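You operate a simulated robot arm through the tools that you are given. There is no shell and no other tool.

The job below is to be done with a simulated robot arm. You get a single attempt, and the scene is never put back.

Task
The red-banded tee drips: remake the joint and turn the water back on.
Fine: shut the red lever first, free the black tab, pull the red tube out, push it home, lock the tab, then open the lever.

The check looks at the end state, three seconds after you hand in, the way a careful person would. Anything else that was tipped, shoved, dropped, spilled or broken makes it a failure.

Robot
A 6-joint arm with a two-finger parallel gripper, fixed in place. Base frame: the origin is on the floor under the middle of its stand, x ahead of it, y to its left, z up. Units: m, degrees, N and s.
With the tool pointing down near the work surface it reaches from about 0.1 to 0.56 m from the base axis. Its first joint turns from -66.0 to 66.0 degrees. Payload 2.7 kg.
Tool frame: the origin (TCP) lies between the finger pads and is the grasp point; the fingertips stand 0.023 m ahead of it; z points along the fingers, y is the line along which they close. The gripper opens to 0.094 m. The fingers are 0.038 m wide and 0.01 m thick; the gripper's body (0.054 by 0.096 m) begins 0.039 m behind the TCP.
Orientation is that of the tool frame in the base frame, as [roll, pitch, yaw] about the fixed x, y, z axes, in that order (R = Rz(yaw) Ry(pitch) Rx(roll)). With the fingers straight down and closing along the base's y, the tool's x points along the base's -x, its y along +y and its z along -z.

Tools
- The arm moves only by the tool apply_moves. Its argument "motion" is a list of rows, each a list of 7 numbers: the shift along the tool's x, y, z in m, then the turn, a rotation vector about the tool's x, y, z in degrees, then the gripper command, from -1 (fully open) to 1 (shut), values between in proportion. In form: [[tx, ty, tz, ax, ay, az, fingers], ...]. A call has 1 to 20 rows; each row is the pose to reach, as a shift and turn from the pose commanded when the call began, along the tool's axes at that moment. Each row takes 0.2 s and may step no farther than 0.05 m and 8.6 degrees from the row before; otherwise, or with a gripper value out of range, the whole call is refused. A pose out of reach is approached as far as the arm can. The call stops where the force on the tool passes 40 N (or 10 N more than at its start, if that is more) or the arm is blocked; 0.2 s more then pass. The fingers move at their own pace (about 0.045 m/s each) and stop on an object; they squeeze with about 39 N. The grip force told is the motor's: it shows also when the fingers shut on nothing. Time passes only in rows, and 0.2 s behind the last, so rows that repeat a pose let the fingers close. The reply holds the time, the measured pose of the TCP, the force on the tool along the base axes, the opening and the grip force, in the units named above and with some noise, with the torque about the TCP (base axes, N m) and any sound that the robot's microphone picked up.
- Cameras (640 x 400 px; columns grow to the right, rows downward): "scene" is fixed at [0.0937, -0.4686, 1.3906]; the picture's right is [0.39, -0.92, 0.00], its down [-0.65, -0.28, -0.71] and it looks along [0.65, 0.28, -0.70] (base axes); focal length 214 px, centre (320, 200). "wrist" rides on the gripper at [0.086, 0.016, -0.075] in the tool frame; the picture's right is [-0.18, 0.98, 0.00], its down [-0.58, -0.11, -0.81] and it looks along [-0.79, -0.15, 0.59] (tool axes); focal length 243 px, centre (320, 200).
- get_image(camera): a new picture of that camera. It takes no simulated time.
- locate(camera, pixels): for up to 12 pixels [column, row] of the newest picture of that camera ("zoom" is the newest enlarged one), the place [x, y, z] in the base frame of the surface seen there, good to about 0.002 m. It takes no simulated time.
- close_up(camera, box): a new picture of the part [left, top, right, bottom] of that camera's present view, enlarged. It takes no simulated time.
- hand_in(): hands the job in; it is judged then, once.

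Leave the gripper open and the arm clear of the work at the hand-in unless told otherwise.

The tools are called as name(argument=value, ...) on one line, values as JSON. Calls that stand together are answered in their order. apply_moves: Moves the arm, as the interface text tells. Its arguments: {"type":"object","properties":{"motion":{"type":"array","items":{"type":"array","items":{"type":"number"}}}},"required":["motion"]} The other tools are called the same way: get_image (camera) takes a picture; locate (camera, pixels) gives the place of the surface under pixels of a picture; close_up (camera, box) takes an enlarged picture of a part of a camera's view; hand_in () hands the job in.

At the start:

```text
t: 0.0
position: [0.4028, -0.1561, 1.2393]
orientation: [-180.0, 0.0, -179.9]
force: [0.0, 0.0, 0.5]
torque: [0.0, -0.02, 0.0]
opening: 0.0938
gripper_force: 0.0
```

scene: 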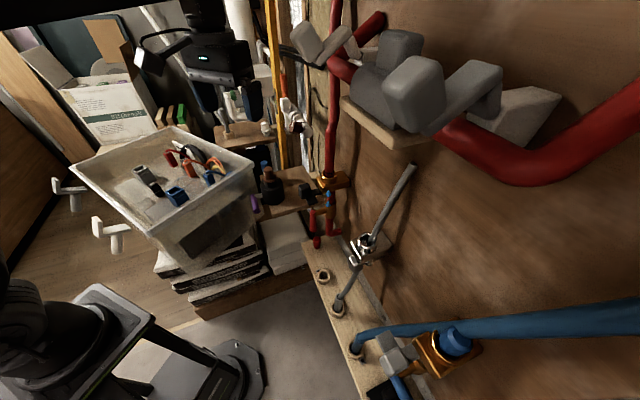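
wrist: 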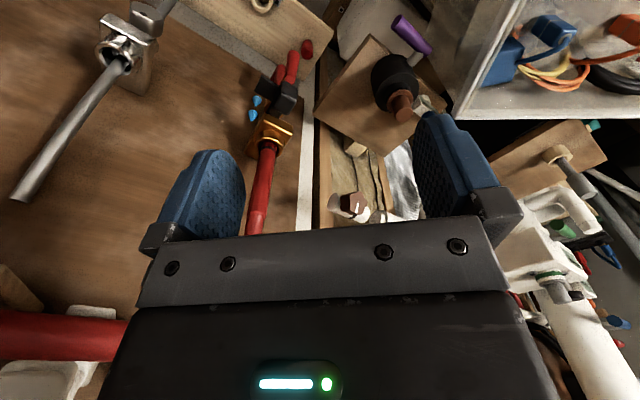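

I see a cluttered bench wall. There is a brass fitting with red tubes near scene pixel (328,180), and a lever-like rod at (385,210). I'll enlarge these parts before moving anything.

close_up(camera="scene", box=[260, 140, 420, 260])

close_up(camera="wrist", box=[200, 30, 360, 240])

close_up(camera="scene", box=[300, 280, 500, 400])

close_up(camera="scene", box=[280, 0, 640, 220])

```text
3.33 times, centred on (340, 200) of scene
```

zoom: 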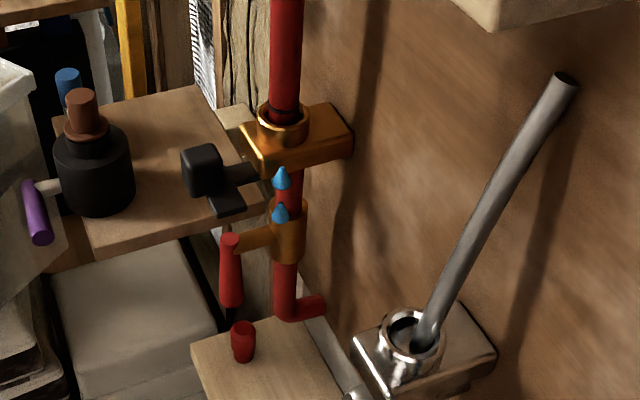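

```text
1.90 times, centred on (280, 135) of wrist
```

zoom: 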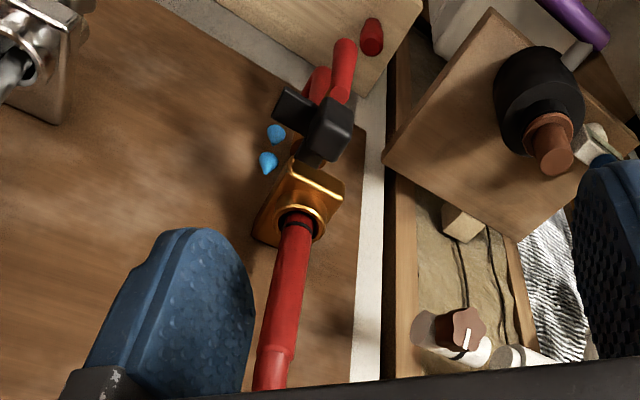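

```text
3.20 times, centred on (400, 340) of scene
```

zoom: 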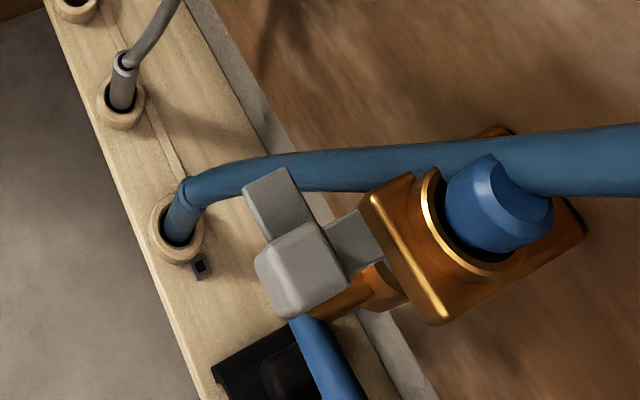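

```text
1.78 times, centred on (460, 110) of scene
```

zoom: 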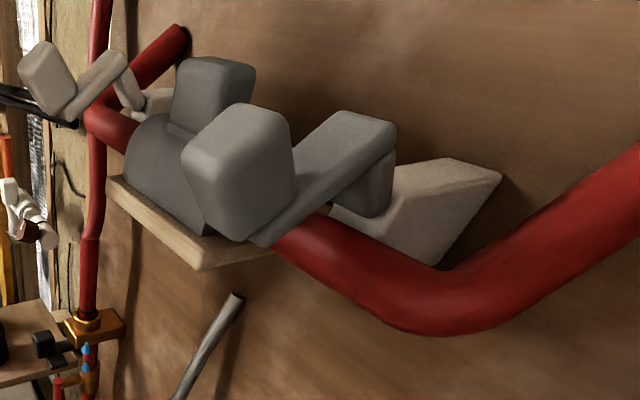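

The brass block with blue drip cones beneath it, the black tab and a red lever below are the candidates. I'll measure points on the pieces in the scene view.

close_up(camera="scene", box=[290, 150, 370, 250])

locate(camera="scene", pixels=[[330, 120], [330, 150], [330, 168], [328, 180], [340, 180], [308, 190], [314, 200], [330, 193], [329, 205], [317, 203], [317, 242], [336, 232]])

```text
4.00 times, centred on (330, 200) of scene
```

zoom: 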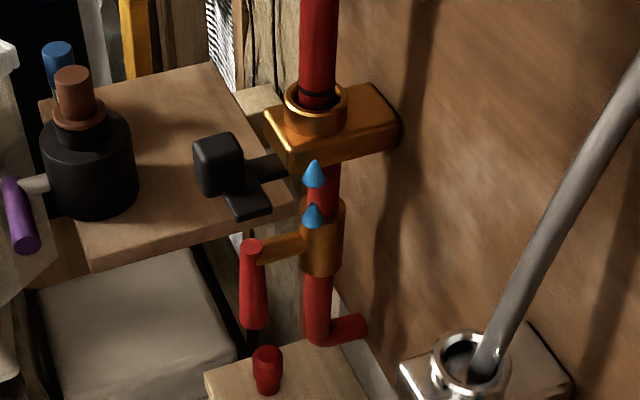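

```text
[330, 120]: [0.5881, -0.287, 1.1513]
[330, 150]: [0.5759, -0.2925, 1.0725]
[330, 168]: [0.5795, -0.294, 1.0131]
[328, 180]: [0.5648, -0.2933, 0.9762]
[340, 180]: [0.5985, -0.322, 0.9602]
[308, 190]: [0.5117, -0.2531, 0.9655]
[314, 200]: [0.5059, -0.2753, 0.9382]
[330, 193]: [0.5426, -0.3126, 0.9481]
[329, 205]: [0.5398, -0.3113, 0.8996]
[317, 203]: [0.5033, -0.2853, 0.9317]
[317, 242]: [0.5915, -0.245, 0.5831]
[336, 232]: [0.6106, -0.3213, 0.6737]
```

Now I'll measure points on the enlarged picture: tube, brass block corners, black tab parts, valve body and red lever.

locate(camera="zoom", pixels=[[318, 10], [318, 60], [316, 95], [290, 110], [340, 108], [270, 112], [292, 160], [396, 128], [360, 95], [330, 155], [280, 125], [375, 110]])

locate(camera="zoom", pixels=[[200, 145], [235, 138], [218, 165], [205, 185], [240, 175], [262, 165], [280, 165], [235, 215], [265, 210], [248, 195], [288, 175], [225, 195]])

locate(camera="zoom", pixels=[[320, 215], [320, 260], [280, 248], [262, 250], [250, 245], [252, 270], [253, 300], [254, 322], [318, 300], [318, 335], [355, 328], [326, 190]])

```text
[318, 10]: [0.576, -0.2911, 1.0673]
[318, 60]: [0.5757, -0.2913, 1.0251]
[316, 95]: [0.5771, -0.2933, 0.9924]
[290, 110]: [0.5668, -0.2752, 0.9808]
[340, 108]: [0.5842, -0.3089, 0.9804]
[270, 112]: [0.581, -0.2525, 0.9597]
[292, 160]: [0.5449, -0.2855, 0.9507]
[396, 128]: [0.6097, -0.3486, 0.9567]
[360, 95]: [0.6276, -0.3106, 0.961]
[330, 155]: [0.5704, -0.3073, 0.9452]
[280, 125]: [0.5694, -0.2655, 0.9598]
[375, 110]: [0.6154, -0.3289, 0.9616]
```

```text
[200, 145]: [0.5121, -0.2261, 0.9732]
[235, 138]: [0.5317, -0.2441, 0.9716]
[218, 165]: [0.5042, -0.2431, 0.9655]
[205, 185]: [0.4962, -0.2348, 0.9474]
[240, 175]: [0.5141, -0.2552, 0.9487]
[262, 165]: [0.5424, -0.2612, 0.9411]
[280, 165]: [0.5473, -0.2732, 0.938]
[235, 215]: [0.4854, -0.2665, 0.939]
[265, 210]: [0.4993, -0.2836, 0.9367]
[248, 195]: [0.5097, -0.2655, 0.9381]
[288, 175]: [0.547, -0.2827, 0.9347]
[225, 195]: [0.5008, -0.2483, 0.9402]
```

```text
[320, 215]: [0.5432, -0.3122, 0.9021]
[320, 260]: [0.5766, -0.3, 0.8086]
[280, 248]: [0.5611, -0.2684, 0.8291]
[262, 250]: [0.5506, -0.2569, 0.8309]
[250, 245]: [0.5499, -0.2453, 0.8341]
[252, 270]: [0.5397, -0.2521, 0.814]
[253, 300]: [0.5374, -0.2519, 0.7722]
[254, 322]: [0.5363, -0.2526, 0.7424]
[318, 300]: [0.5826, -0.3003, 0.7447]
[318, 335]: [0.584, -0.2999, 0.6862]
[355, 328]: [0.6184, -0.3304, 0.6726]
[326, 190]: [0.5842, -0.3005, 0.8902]
```

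The red tee is at about (0.585, -0.294, 0.96), set at 45° to the wall. The red lever hangs from a pivot near (0.55, -0.25, 0.83). I'll look at where the red tube goes above, and at the intact blue tee as a reference for a locked tab.

close_up(camera="scene", box=[280, 0, 440, 100])

close_up(camera="wrist", box=[230, 40, 330, 140])

close_up(camera="scene", box=[350, 310, 500, 400])

```text
4.00 times, centred on (360, 50) of scene
```

zoom: 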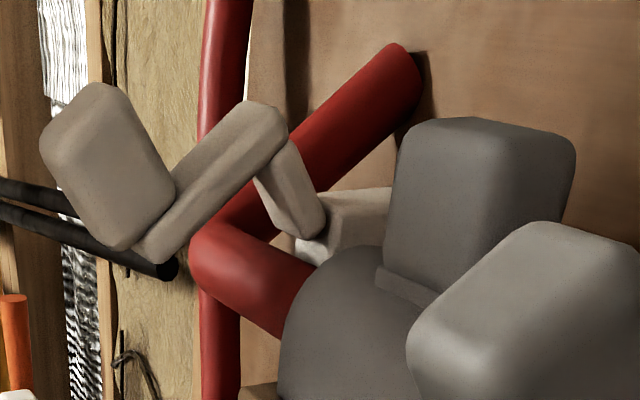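

```text
4.00 times, centred on (280, 90) of wrist
```

zoom: 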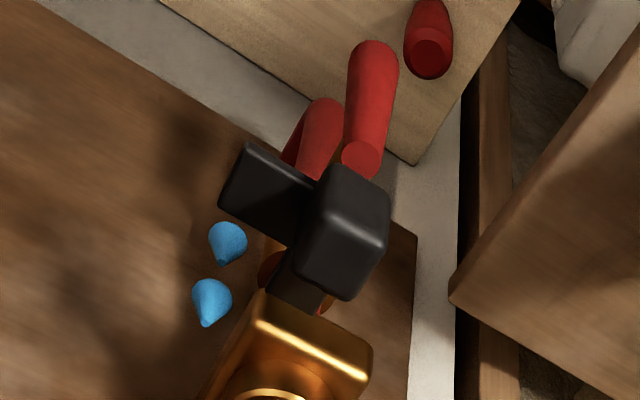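

```text
4.27 times, centred on (425, 355) of scene
```

zoom: 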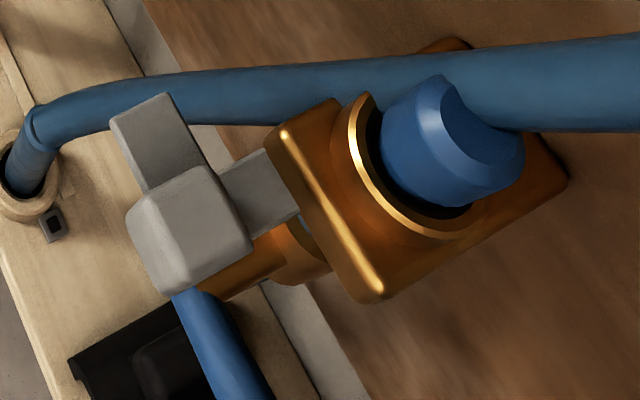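

I'll measure the blue tee's grey tab and the tab/lever from the wrist view to compare them.

locate(camera="zoom", pixels=[[150, 110], [120, 130], [165, 165], [190, 210], [150, 270], [230, 240], [255, 190], [290, 210], [285, 130], [375, 300], [560, 180], [240, 275]])

close_up(camera="scene", box=[340, 230, 420, 300])

```text
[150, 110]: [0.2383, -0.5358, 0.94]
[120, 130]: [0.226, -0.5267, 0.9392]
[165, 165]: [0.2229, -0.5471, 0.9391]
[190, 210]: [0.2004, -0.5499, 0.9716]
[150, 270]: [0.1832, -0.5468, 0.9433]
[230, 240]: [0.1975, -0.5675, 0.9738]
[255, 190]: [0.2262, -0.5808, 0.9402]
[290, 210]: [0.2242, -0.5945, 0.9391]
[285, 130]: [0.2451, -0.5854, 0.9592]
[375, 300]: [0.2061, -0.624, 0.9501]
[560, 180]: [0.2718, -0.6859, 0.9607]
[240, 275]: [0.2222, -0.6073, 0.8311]
```

```text
5.71 times, centred on (380, 265) of scene
```

zoom: 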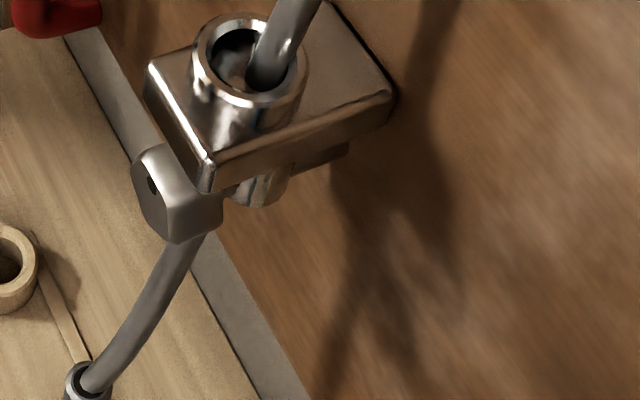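

The blue tee's tab is mirrored relative to the red one. I need better views of the red tee, so first I'll locate the surroundings to move safely.

locate(camera="scene", pixels=[[70, 160], [180, 128], [255, 165], [145, 235], [270, 190], [252, 205], [280, 245], [240, 130], [300, 120], [275, 60], [340, 330], [325, 275]])

locate(camera="scene", pixels=[[310, 40], [325, 50], [375, 60], [400, 50], [415, 90], [480, 80], [345, 100], [400, 140], [410, 165], [365, 240], [450, 130], [350, 40]])

locate(camera="wrist", pixels=[[265, 215], [262, 170], [280, 128], [293, 97], [270, 95], [297, 65], [305, 48], [360, 80], [400, 100], [340, 120], [355, 205], [260, 5]])

```text
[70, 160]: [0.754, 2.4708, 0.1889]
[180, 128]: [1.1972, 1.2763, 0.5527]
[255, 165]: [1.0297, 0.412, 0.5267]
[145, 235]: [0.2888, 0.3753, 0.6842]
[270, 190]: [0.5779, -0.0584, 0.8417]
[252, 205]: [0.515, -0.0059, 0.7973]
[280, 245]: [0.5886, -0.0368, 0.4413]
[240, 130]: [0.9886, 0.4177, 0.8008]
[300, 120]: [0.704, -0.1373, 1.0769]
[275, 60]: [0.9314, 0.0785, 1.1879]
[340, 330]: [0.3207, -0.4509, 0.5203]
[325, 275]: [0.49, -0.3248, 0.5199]
```

```text
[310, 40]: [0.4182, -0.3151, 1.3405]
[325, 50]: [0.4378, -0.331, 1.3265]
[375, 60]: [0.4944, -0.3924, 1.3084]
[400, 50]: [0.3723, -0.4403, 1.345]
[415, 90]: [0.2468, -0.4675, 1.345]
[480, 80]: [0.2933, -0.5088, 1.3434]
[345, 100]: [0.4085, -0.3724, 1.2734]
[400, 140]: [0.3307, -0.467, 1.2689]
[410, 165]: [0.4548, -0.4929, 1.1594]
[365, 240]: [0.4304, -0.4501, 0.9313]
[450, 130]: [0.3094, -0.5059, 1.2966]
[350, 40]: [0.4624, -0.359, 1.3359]
```

```text
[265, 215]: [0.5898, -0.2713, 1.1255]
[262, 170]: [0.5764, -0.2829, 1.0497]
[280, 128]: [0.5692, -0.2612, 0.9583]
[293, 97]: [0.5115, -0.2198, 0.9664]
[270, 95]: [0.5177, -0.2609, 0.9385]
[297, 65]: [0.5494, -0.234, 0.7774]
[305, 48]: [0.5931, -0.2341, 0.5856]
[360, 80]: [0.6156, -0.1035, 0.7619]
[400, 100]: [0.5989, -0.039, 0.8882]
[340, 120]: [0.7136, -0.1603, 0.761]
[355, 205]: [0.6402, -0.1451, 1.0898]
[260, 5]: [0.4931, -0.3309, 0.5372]
```

The arm is clear of the upper pipe clips (y about -0.31). I'll turn the tool 45° so the wrist camera faces the tee squarely, and go down to about (0.46, -0.165, 1.07) for a better look.

apply_moves(motion=[[-0.01, -0.003, 0.03, 0, 0, 7.5, -1], [-0.02, -0.005, 0.06, 0, 0, 15, -1], [-0.03, -0.007, 0.09, 0, 0, 22.5, -1], [-0.04, -0.008, 0.12, 0, 0, 30, -1], [-0.05, -0.009, 0.145, 0, 0, 37.5, -1], [-0.055, -0.009, 0.165, 0, 0, 45, -1]])

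get_image(camera="wrist")

get_image(camera="scene")

```text
t: 1.4
position: [0.4577, -0.1664, 1.0743]
orientation: [-180.0, 0.0, 134.9]
force: [0.0, 0.0, 0.6]
torque: [-0.01, 0.0, 0.02]
opening: 0.0939
gripper_force: 0.1
```

```text
taken
```

wrist: 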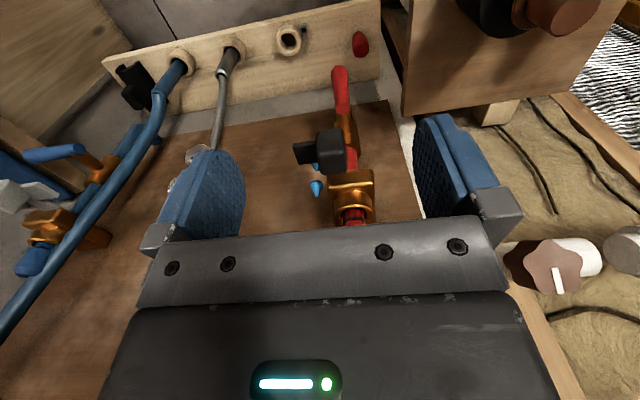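

```text
taken
```

scene: 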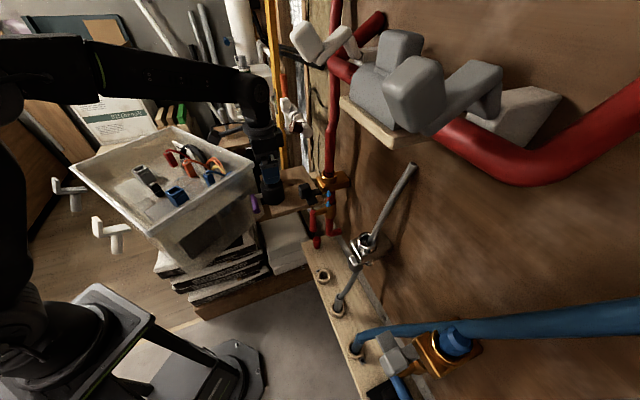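

The wrist picture is upside-down (world down is up in the picture). I'll enlarge the red tee and the blue tee in it.

close_up(camera="wrist", box=[270, 50, 420, 240])

close_up(camera="wrist", box=[0, 100, 180, 300])

```text
2.11 times, centred on (345, 145) of wrist
```

zoom: 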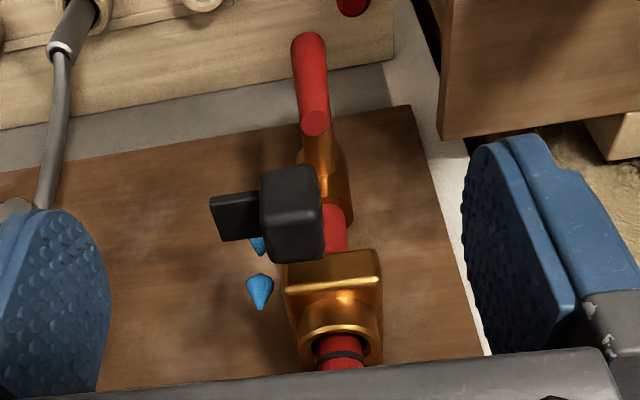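

```text
2.00 times, centred on (90, 200) of wrist
```

zoom: 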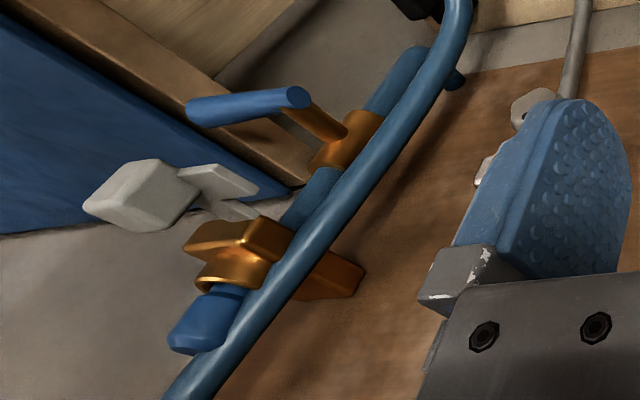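

The blue valve's lever seems turned sideways while the red one hangs along the pipe. I'll measure both levers and the tabs in these views.

locate(camera="zoom", pixels=[[295, 97], [250, 107], [195, 112], [320, 125], [345, 145], [130, 190], [170, 180], [220, 185], [240, 180], [235, 212], [210, 315], [385, 100]])

locate(camera="wrist", pixels=[[338, 72], [341, 90], [343, 103], [347, 118], [355, 135], [333, 140], [325, 165], [340, 165], [305, 152], [345, 190], [350, 214], [318, 188]])

```text
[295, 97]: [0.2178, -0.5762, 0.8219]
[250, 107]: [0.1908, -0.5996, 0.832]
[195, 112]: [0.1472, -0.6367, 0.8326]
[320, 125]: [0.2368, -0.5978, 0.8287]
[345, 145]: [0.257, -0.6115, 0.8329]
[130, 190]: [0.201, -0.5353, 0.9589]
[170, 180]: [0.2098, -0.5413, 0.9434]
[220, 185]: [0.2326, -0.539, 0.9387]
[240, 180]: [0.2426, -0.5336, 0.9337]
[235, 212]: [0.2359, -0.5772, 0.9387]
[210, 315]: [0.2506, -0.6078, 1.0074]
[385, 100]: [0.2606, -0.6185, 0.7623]
```

```text
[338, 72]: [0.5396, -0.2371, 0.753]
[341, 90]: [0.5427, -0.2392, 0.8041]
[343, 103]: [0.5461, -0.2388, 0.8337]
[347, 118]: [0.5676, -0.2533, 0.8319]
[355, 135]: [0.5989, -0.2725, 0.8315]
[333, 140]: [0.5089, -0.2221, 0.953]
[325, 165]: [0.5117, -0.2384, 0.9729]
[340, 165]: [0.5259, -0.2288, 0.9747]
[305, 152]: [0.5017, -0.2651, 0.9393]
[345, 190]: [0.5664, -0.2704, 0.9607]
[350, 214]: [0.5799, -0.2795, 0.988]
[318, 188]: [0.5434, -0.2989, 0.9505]
```

The blue lever lies horizontally (shut), pointing to the wall's right, whereas the red lever hangs down (open). The tab has an arm, a cube grip on top and a side plate. Before tilting the tool horizontal I'll check the bin, the shelf and the pot for clearance.

locate(camera="scene", pixels=[[78, 170], [175, 130], [250, 170], [155, 235], [230, 200], [245, 195], [257, 202], [265, 188], [310, 180], [290, 205], [70, 192], [110, 232]])

locate(camera="wrist", pixels=[[400, 110], [430, 108], [540, 100], [600, 60], [410, 60], [480, 15], [360, 42], [500, 110], [380, 105], [395, 180], [545, 265], [300, 230]])

close_up(camera="scene", box=[200, 60, 360, 260])

```text
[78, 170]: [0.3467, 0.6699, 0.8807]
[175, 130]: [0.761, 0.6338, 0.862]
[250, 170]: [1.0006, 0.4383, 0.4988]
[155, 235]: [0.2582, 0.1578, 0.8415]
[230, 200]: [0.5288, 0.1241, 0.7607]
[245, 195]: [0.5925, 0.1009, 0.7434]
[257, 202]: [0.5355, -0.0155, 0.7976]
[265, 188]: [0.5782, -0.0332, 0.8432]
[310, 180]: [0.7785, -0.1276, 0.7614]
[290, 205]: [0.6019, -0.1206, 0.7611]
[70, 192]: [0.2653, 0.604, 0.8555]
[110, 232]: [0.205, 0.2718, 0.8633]
```

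```text
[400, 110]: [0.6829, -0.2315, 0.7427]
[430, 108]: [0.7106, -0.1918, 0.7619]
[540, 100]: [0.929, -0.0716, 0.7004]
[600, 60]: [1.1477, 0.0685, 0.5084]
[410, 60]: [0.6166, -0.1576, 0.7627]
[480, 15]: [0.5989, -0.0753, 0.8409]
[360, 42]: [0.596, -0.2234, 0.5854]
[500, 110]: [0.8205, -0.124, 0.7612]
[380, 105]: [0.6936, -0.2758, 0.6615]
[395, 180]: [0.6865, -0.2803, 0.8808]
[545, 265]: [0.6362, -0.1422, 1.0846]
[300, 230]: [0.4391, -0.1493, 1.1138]
```

```text
2.00 times, centred on (280, 160) of scene
```

zoom: 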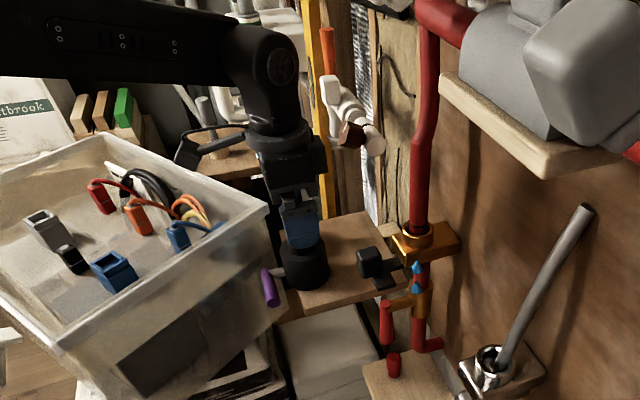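

The bin (y > 0.1) and pot/tap (y > -0.03) are clear of the path. I'll tilt the tool toward the wall by turning about its y axis in small steps, staying well in front of the tee.

apply_moves(motion=[[0.0, 0, 0, 0, -7.5, 0, -1], [0.0, 0, 0, 0, -15, 0, -1], [0.0, 0, 0, 0, -22.5, 0, -1], [0.0, 0, 0.0, 0, -30, 0, -1], [0.0, 0, 0.0, 0, -37.5, 0, -1], [0.0, 0, 0.0, 0, -45, 0, -1]])

get_image(camera="wrist")

get_image(camera="scene")

```text
t: 2.8
position: [0.4564, -0.1657, 1.0736]
orientation: [179.9, 45.0, 135.1]
force: [0.4, -0.5, 0.2]
torque: [-0.02, 0.01, 0.0]
opening: 0.0942
gripper_force: 0.0
```

```text
taken
```

wrist: 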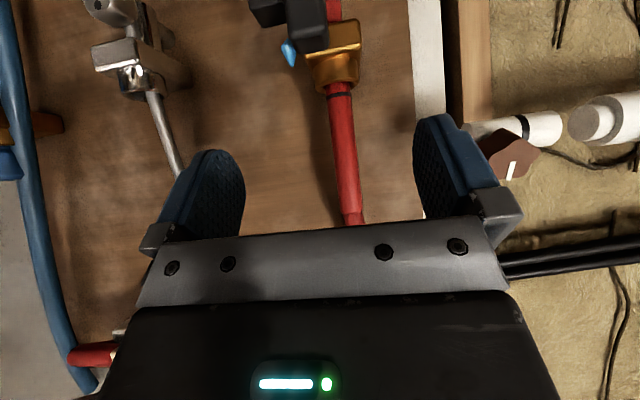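

```text
taken
```

scene: 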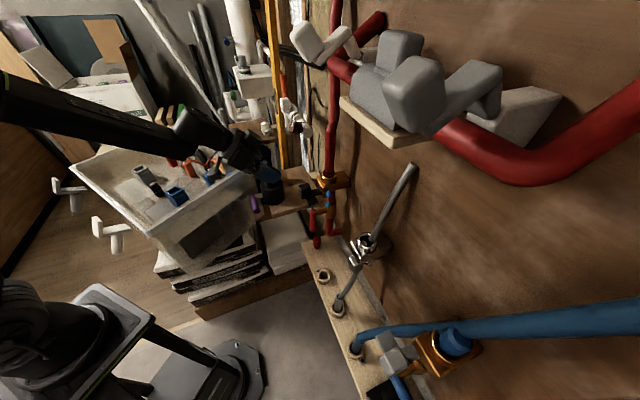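

Tilt is fine, no contact. I'll continue to fully horizontal and lower to about z 0.85, staying about 0.2 m in front of the tee axis, so the camera looks up at the tab.

apply_moves(motion=[[0.025, 0, 0.019, 0, -7.5, 0, -1], [0.05, 0, 0.038, 0, -15, 0, -1], [0.075, 0, 0.057, 0, -22.5, 0, -1], [0.1, 0, 0.076, 0, -30, 0, -1], [0.125, 0, 0.095, 0, -37.5, 0, -1], [0.15, 0, 0.114, 0, -45, 0, -1], [0.177, 0, 0.134, 0, -45, 0, -1]])

get_image(camera="wrist")

get_image(camera="scene")

```text
t: 4.4
position: [0.5031, -0.1549, 0.891]
orientation: [-96.0, 87.0, -141.6]
force: [-0.6, 0.4, -0.4]
torque: [-0.01, 0.01, 0.0]
opening: 0.094
gripper_force: 0.0
out of reach, approached as far as the arm can: row 5, 6, 7
```

```text
taken
```

wrist: 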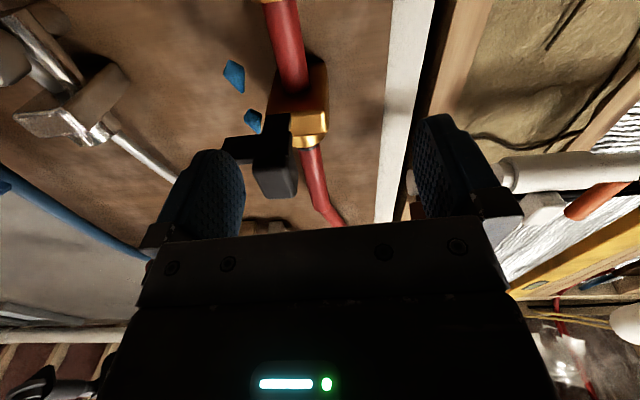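

```text
taken
```

scene: 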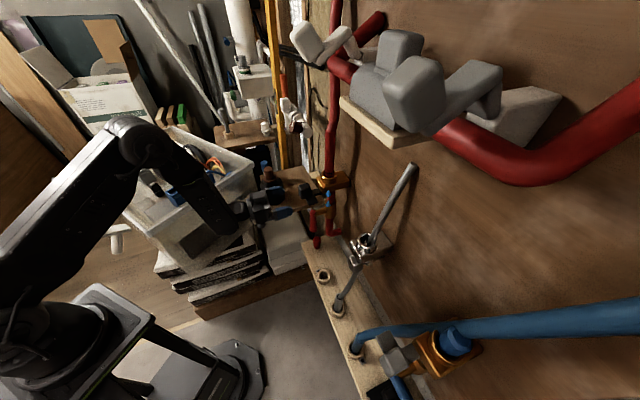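

The arm couldn't fold to that spot and stopped at (0.503, -0.155, 0.891), but the tool is now horizontal with no contact. I'll enlarge the view of the tab from below.

close_up(camera="wrist", box=[200, 0, 380, 240])

locate(camera="wrist", pixels=[[280, 125], [278, 160], [240, 148], [280, 185], [260, 160], [295, 145], [312, 100], [320, 140], [285, 130], [292, 40], [265, 190], [230, 150]])

```text
1.67 times, centred on (290, 120) of wrist
```

zoom: 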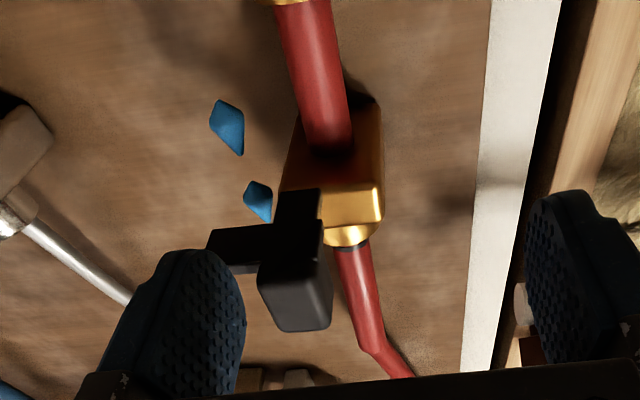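

```text
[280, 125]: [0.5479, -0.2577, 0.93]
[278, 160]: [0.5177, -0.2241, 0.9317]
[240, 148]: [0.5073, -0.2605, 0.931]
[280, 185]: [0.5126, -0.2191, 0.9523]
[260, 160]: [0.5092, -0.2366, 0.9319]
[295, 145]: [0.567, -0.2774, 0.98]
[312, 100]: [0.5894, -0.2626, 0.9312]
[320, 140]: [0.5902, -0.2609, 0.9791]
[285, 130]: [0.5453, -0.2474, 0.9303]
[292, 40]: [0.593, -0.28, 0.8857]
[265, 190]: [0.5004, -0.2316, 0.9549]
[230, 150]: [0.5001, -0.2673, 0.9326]
```

From below, the tab's arm enters the block's front with its plate (z 0.931–0.939) to the right and the cube above it. The lever comes first, so I'll check with a null row whether the commanded pose is now the reached one.

apply_moves(motion=[[0, 0, 0, 0, 0, 0, -1]])

```text
t: 4.8
position: [0.5028, -0.1551, 0.8899]
orientation: [-98.3, 86.9, -144.0]
force: [0.0, 0.1, -0.4]
torque: [-0.01, 0.02, 0.0]
opening: 0.0942
gripper_force: 0.0
```

The commanded pose equals the reached pose. I'll lower toward lever height (z about 0.78) while shifting right to line up with the lever, keeping the fingertips about 2.5 cm short of it.

apply_moves(motion=[[0.025, -0.006, 0.004, 0, 0, 0, -1], [0.05, -0.012, 0.01, 0, 0, 0, -1], [0.075, -0.02, 0.018, 0, 0, 0, -1], [0.1, -0.026, 0.026, 0, 0, 0, -1], [0.117, -0.031, 0.0345, 0, 0, 0, -1]])

get_image(camera="wrist")

close_up(camera="scene", box=[200, 100, 400, 260])

```text
t: 6.0
position: [0.5195, -0.2095, 0.7771]
orientation: [-96.7, 85.5, -142.7]
force: [-0.3, -0.7, -0.1]
torque: [0.03, -0.02, 0.0]
opening: 0.0942
gripper_force: 0.0
out of reach, approached as far as the arm can: row 1, 2, 3, 4, 5
```

```text
taken
```

wrist: 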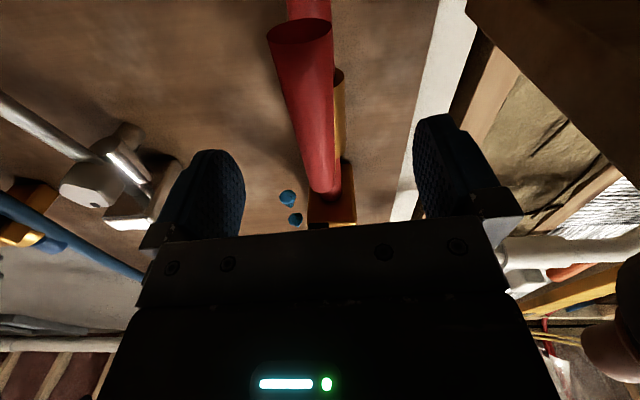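

```text
2.50 times, centred on (300, 180) of scene
```

zoom: 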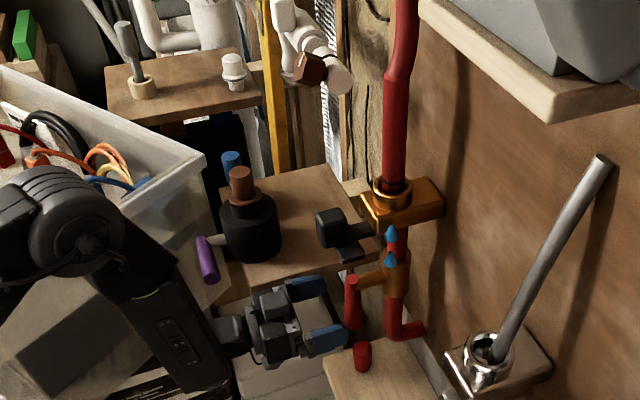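

The tool is horizontal in front of the lever at (0.52, -0.21, 0.777); the lever appears between the open fingers (lower end near wrist pixel (300,40)). First I'll make sure the forearm is clear of the bin.

locate(camera="zoom", pixels=[[60, 200], [150, 260], [160, 330], [200, 165], [120, 130], [205, 260], [250, 320], [300, 290], [330, 340], [355, 290], [352, 320], [80, 230]])

get_image(camera="scene")

```text
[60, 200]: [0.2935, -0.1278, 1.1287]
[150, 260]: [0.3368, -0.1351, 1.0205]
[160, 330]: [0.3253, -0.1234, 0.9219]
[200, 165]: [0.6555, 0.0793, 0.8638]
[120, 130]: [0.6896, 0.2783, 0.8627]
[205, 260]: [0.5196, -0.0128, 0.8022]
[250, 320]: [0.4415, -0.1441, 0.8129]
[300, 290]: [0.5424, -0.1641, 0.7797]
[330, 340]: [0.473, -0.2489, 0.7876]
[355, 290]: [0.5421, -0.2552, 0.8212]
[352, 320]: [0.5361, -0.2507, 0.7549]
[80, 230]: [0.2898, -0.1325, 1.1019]
```

```text
taken
```

scene: 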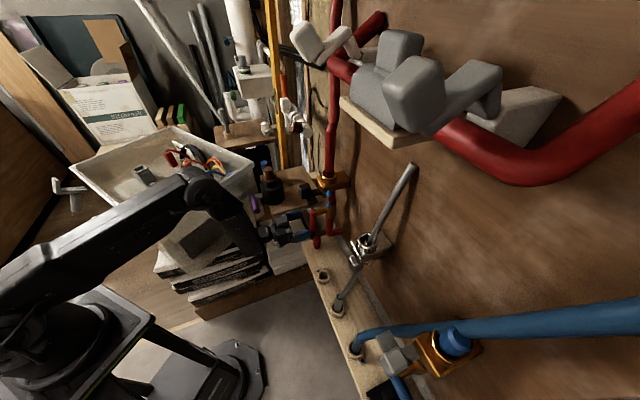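

The forearm is at y about -0.13, well clear of the bin. I'll advance with open fingers around the lever, shifting about 1 cm right and 8 mm down.

apply_moves(motion=[[0.004, -0.008, 0.01, 0, 0, 0, -1], [0.008, -0.01, 0.025, 0, 0, 0, -1], [0.008, -0.01, 0.042, 0, 0, 0, -1]])

get_image(camera="wrist")

close_up(camera="scene", box=[240, 150, 380, 260])

```text
t: 6.8
position: [0.5417, -0.2463, 0.7676]
orientation: [-99.0, 86.9, -144.7]
force: [-0.1, 0.3, -0.3]
torque: [0.0, -0.03, 0.0]
opening: 0.0939
gripper_force: 0.1
out of reach, approached as far as the arm can: row 1
```

```text
taken
```

wrist: 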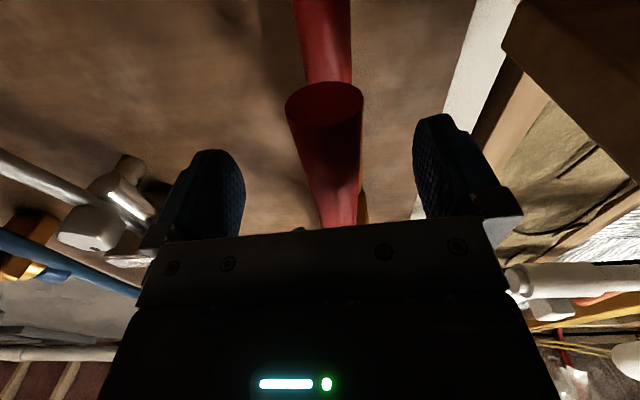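

```text
3.64 times, centred on (310, 205) of scene
```

zoom: 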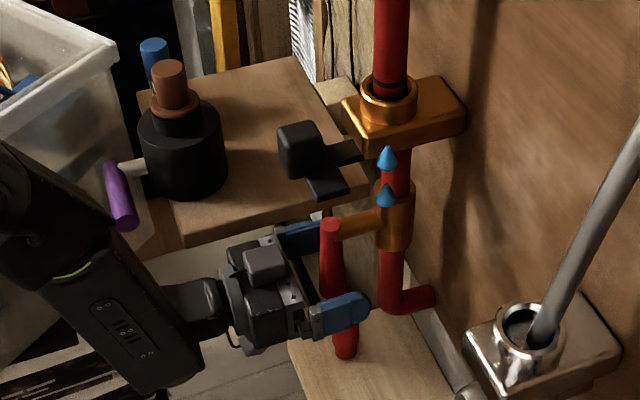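

The lever is centred between the fingers (pixel x about 325, fingers at 240 and 415). I'll close to about 28 mm so that the fingers loosely cage it.

apply_moves(motion=[[0, 0, 0, 0, 0, 0, 0.4], [0, 0, 0, 0, 0, 0, 0.4], [0, 0, 0, 0, 0, 0, 0.4], [0, 0, 0, 0, 0, 0, 0.4], [0, 0, 0, 0, 0, 0, 0.4]])

get_image(camera="wrist")

```text
t: 8.0
position: [0.5436, -0.2448, 0.7681]
orientation: [-98.3, 86.9, -143.7]
force: [11.9, 15.7, -0.1]
torque: [0.46, -0.05, 0.15]
opening: 0.0365
gripper_force: 9.4
```

```text
taken
```

wrist: 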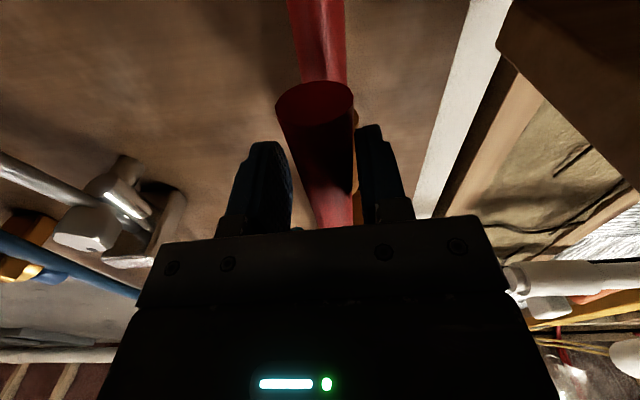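

Force of about 20 N toward the wall-left shows the left-hand finger is pressing on the lever while it resists going right. I'll re-centre by shifting 5 mm left and see whether the force vanishes.

apply_moves(motion=[[0, 0.003, 0, 0, 0, 0, 0.3], [0, 0.006, 0, 0, 0, 0, 0.3], [0, 0.006, 0, 0, 0, 0, 0.3]])

get_image(camera="wrist")

```text
t: 8.8
position: [0.546, -0.2424, 0.7664]
orientation: [-99.6, 86.9, -145.4]
force: [0.5, 0.4, 0.8]
torque: [0.01, 0.02, 0.04]
opening: 0.0332
gripper_force: 0.0
```

```text
taken
```

wrist: 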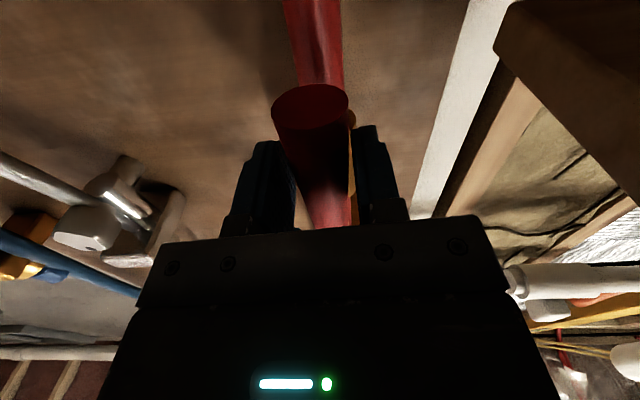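

Force is now zero with the lever loosely caged at 33 mm. Next I'll nudge left (+y) 15 mm to feel whether the lever turns that way.

apply_moves(motion=[[0, 0.005, 0, 0, 0, 0, 0.3], [0, 0.01, 0, 0, 0, 0, 0.3], [0, 0.015, 0, 0, 0, 0, 0.3]])

get_image(camera="wrist")

```text
t: 9.6
position: [0.5536, -0.2335, 0.7671]
orientation: [-105.0, 86.9, -151.4]
force: [-27.5, -16.6, -0.9]
torque: [1.44, -0.69, 0.04]
opening: 0.039
gripper_force: 36.0
```

```text
taken
```

wrist: 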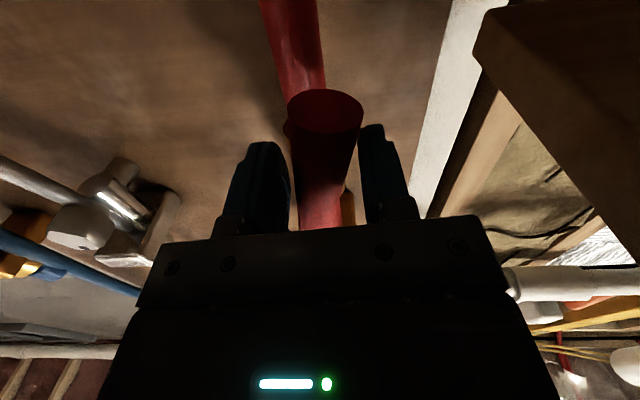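

The push met about 31 N toward the wall-right with the lever wedged between fingers (opening grew to 39 mm). I'll look at the lever's angle from the scene camera.

close_up(camera="scene", box=[270, 160, 370, 250])

close_up(camera="wrist", box=[200, 0, 460, 240])

```text
4.44 times, centred on (320, 205) of scene
```

zoom: 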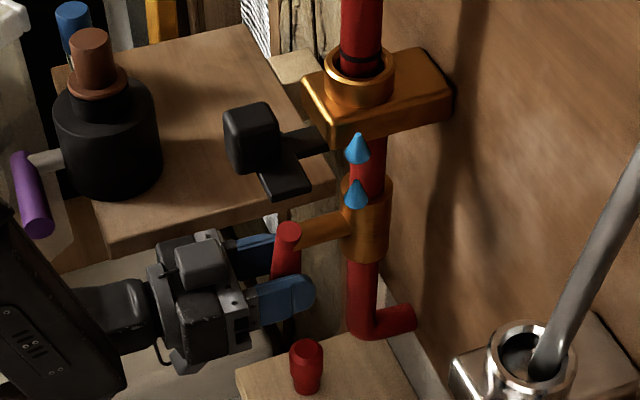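

```text
1.67 times, centred on (330, 120) of wrist
```

zoom: 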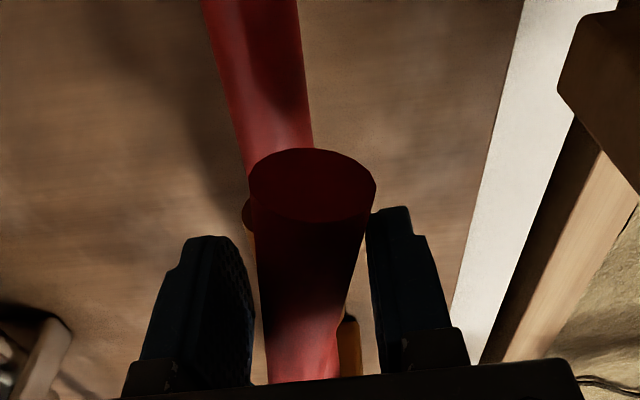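

From the wrist view the lever's lower end has moved toward the wall-left relative to its pivot, so it turns shut to the left; right is the open stop. Rather than wedge it, I'll release, back off, and push it round with closed fingers as a bar. First open and retract 4 cm.

apply_moves(motion=[[0, -0.003, 0, 0, 0, 0, -0.4], [0, -0.005, 0, 0, 0, 0, -0.4], [0, -0.005, -0.013, 0, 0, 0, -0.4], [0, -0.005, -0.026, 0, 0, 0, -0.4], [0, -0.005, -0.04, 0, 0, 0, -0.4]])

get_image(camera="wrist")

close_up(camera="scene", box=[270, 160, 370, 250])

```text
t: 10.8
position: [0.5306, -0.2053, 0.7672]
orientation: [-97.5, 86.4, -143.3]
force: [-0.7, -0.1, 0.9]
torque: [0.0, 0.02, 0.0]
opening: 0.0661
gripper_force: 0.1
out of reach, approached as far as the arm can: row 5
```

```text
taken
```

wrist: 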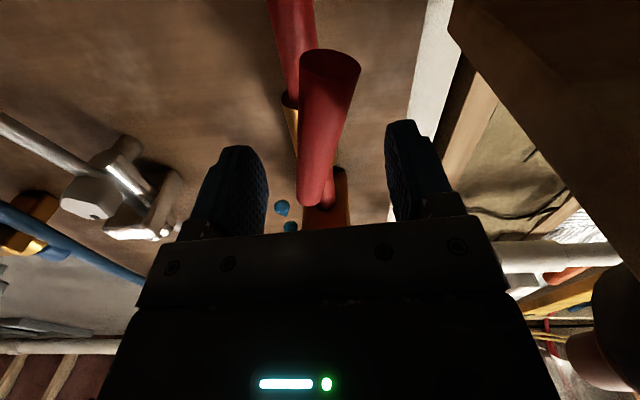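

```text
4.44 times, centred on (320, 205) of scene
```

zoom: 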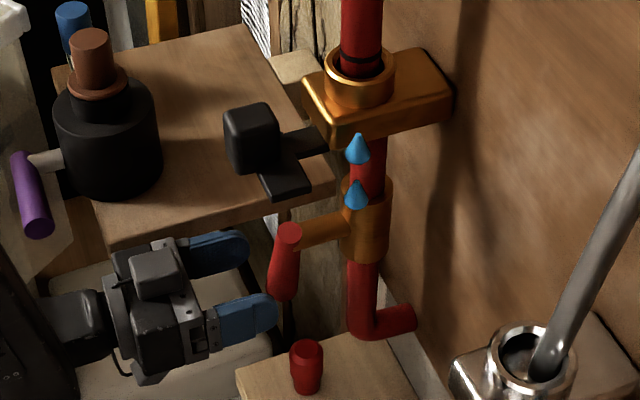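

The lever has stayed turned about 15–20° to the left, so it holds by friction. I'll measure the lever's present line before placing the bar.

locate(camera="wrist", pixels=[[330, 62], [325, 100], [318, 140], [311, 190], [300, 130], [350, 90], [293, 115], [325, 205], [327, 215], [480, 90], [590, 230], [600, 360]])

locate(camera="zoom", pixels=[[288, 232], [284, 260], [281, 290], [300, 240], [320, 232], [345, 228], [365, 220], [362, 280], [105, 240], [335, 180], [215, 215], [40, 215]])

```text
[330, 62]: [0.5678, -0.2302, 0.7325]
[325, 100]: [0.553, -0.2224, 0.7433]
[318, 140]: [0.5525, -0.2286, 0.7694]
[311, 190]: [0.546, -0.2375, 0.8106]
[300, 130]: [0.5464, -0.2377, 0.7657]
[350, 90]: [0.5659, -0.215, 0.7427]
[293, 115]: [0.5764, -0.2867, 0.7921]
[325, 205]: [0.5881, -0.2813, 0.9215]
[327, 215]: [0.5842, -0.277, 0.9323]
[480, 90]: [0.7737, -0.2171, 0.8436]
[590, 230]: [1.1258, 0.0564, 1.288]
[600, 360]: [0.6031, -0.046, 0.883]
```

```text
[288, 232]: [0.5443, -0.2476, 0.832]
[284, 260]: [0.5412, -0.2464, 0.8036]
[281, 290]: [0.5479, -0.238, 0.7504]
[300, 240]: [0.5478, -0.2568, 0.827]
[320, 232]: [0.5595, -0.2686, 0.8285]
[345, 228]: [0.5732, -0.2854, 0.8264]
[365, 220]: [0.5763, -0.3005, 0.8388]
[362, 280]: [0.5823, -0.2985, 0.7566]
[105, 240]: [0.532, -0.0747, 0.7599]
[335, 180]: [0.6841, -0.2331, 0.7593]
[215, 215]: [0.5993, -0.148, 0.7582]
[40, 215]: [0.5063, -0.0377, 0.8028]
```

The lever is at about 15° from its pivot at z 0.825. The shelf edge is parallel at 10.5 cm left and z 0.762, so I must stay above or right of it. I'll close the fingers in front of the lever and move to its right side.

apply_moves(motion=[[0.0, 0, 0, 0, 0, 1, 1], [0.0, 0, 0, 0, 0, 2, 1], [0.0, 0, 0, 0, 0, 3, 1], [0.005, -0.015, 0, 0, 0, 3.6, 1], [0.01, -0.033, 0, 0, 0, 3.6, 1], [0.015, -0.05, 0, 0, 0, 3.6, 1]])

get_image(camera="wrist")

close_up(camera="scene", box=[270, 160, 370, 250])

```text
t: 11.8
position: [0.5364, -0.206, 0.7659]
orientation: [-92.3, 87.1, -138.2]
force: [-30.0, 19.5, 17.8]
torque: [0.01, 0.08, -0.09]
opening: 0.0001
gripper_force: 24.8
out of reach, approached as far as the arm can: row 3, 4
stopped in row 4: the force on the tool passed its limit at 157 N (the readings are from after the stop); the commanded pose is now the measured one
```

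```text
taken
```

wrist: 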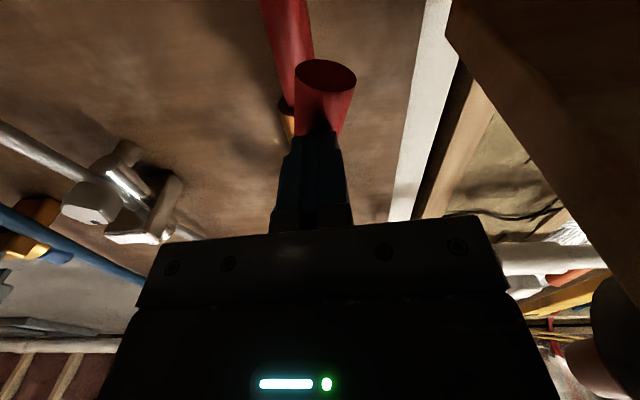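

```text
4.44 times, centred on (320, 205) of scene
```

zoom: 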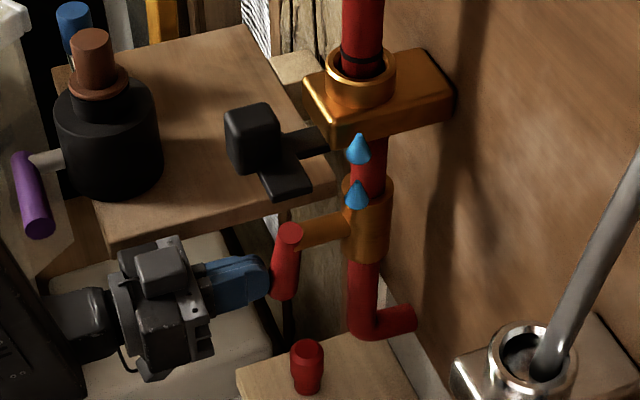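

The fingertips butted the lever's front because retracting flat isn't reachable there. I'll back off gently along the tool axis while tilting the tool downward 30°, which gives the wrist room.

apply_moves(motion=[[0.0, 0, -0.01, 0, 8, 0, 1], [0.0, 0, -0.022, 0, 16, 0, 1], [0.0, 0, -0.036, 0, 24, 0, 1], [0.0, 0, -0.05, 0, 30, 0, 1]])

get_image(camera="wrist")

close_up(camera="scene", box=[270, 160, 370, 250])

```text
t: 12.8
position: [0.5032, -0.1724, 0.7656]
orientation: [-174.5, 59.5, 138.7]
force: [0.3, -0.2, -0.5]
torque: [0.0, -0.01, -0.01]
opening: 0.0001
gripper_force: 39.5
```

```text
taken
```

wrist: 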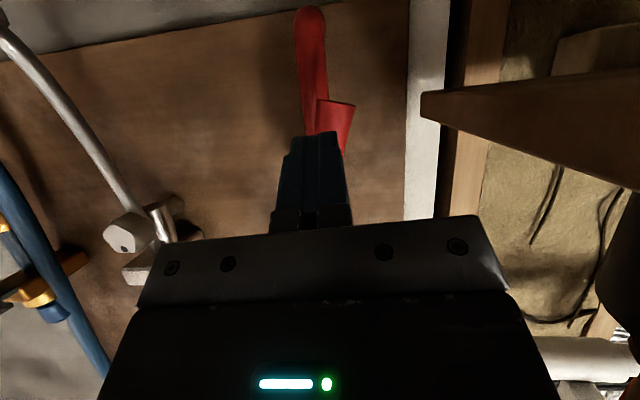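

```text
4.44 times, centred on (320, 205) of scene
```

zoom: 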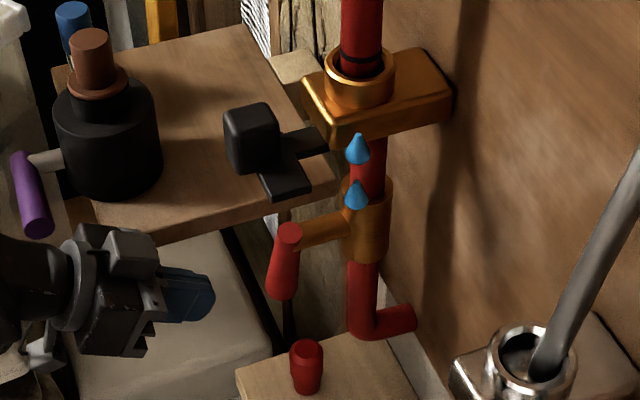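

Backed off cleanly; the tilted posture is fully reachable and the lever hasn't moved. Now I'll go to the right of the lever (about 3 cm) with closed fingers, then advance beside it.

apply_moves(motion=[[0.004, -0.016, 0.01, 0, 0, 0, 1], [0.008, -0.033, 0.021, 0, 0, 0, 1], [0.0113, -0.0481, 0.032, 0, 0, 0, 1], [0.0015, -0.0478, 0.049, 0, 0, 0, 1], [-0.0085, -0.0474, 0.066, 0, 0, 0, 1], [-0.0181, -0.047, 0.082, 0, 0, 0, 1]])

get_image(camera="wrist")

close_up(camera="scene", box=[270, 160, 370, 250])

```text
t: 14.2
position: [0.5214, -0.2646, 0.7417]
orientation: [-174.4, 59.6, 138.8]
force: [-0.4, -0.2, 0.3]
torque: [0.01, -0.01, 0.01]
opening: 0.0002
gripper_force: 38.9
```

```text
taken
```

wrist: 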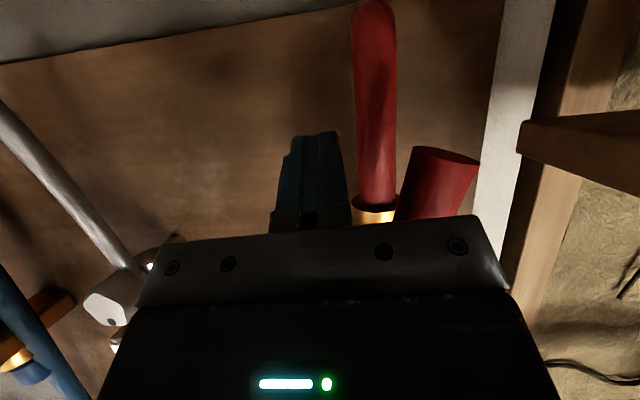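

```text
4.44 times, centred on (320, 205) of scene
```

zoom: 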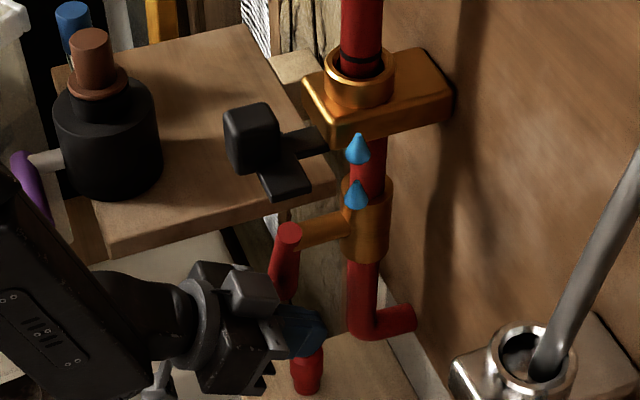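

The bar is now on the lever's right (bar at pixel (310,180), lever at (420,180)). I'll push left along the lever's arc to about 45°.

apply_moves(motion=[[-0.0005, 0.014, -0.0005, 0, 0, 0, 1], [-0.0009, 0.028, -0.0011, 0, 0, 0, 1], [-0.003, 0.036, -0.0025, 0, 0, 0, 1], [-0.0051, 0.0437, -0.0039, 0, 0, 0, 1], [-0.0086, 0.0505, -0.0061, 0, 0, 0, 1], [-0.0121, 0.0573, -0.0083, 0, 0, 0, 1]])

get_image(camera="wrist")

close_up(camera="scene", box=[270, 160, 370, 250])

```text
t: 15.6
position: [0.5648, -0.223, 0.7522]
orientation: [-174.6, 59.6, 138.8]
force: [-7.0, 0.4, -1.9]
torque: [0.0, -0.12, 0.07]
opening: 0.0
gripper_force: 38.7
```

```text
taken
```

wrist: 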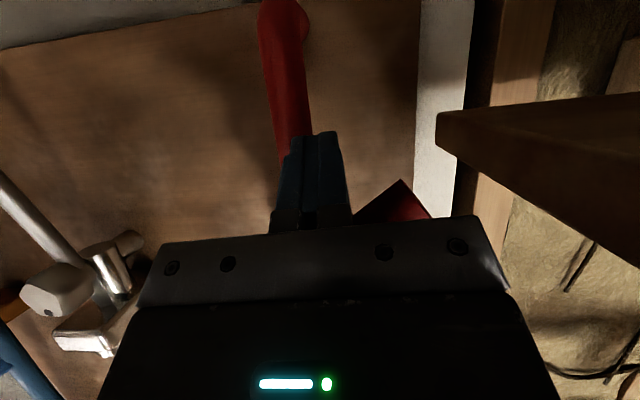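

```text
4.44 times, centred on (320, 205) of scene
```

zoom: 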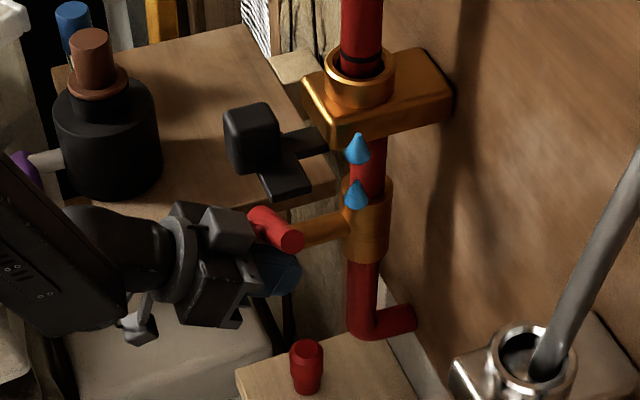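

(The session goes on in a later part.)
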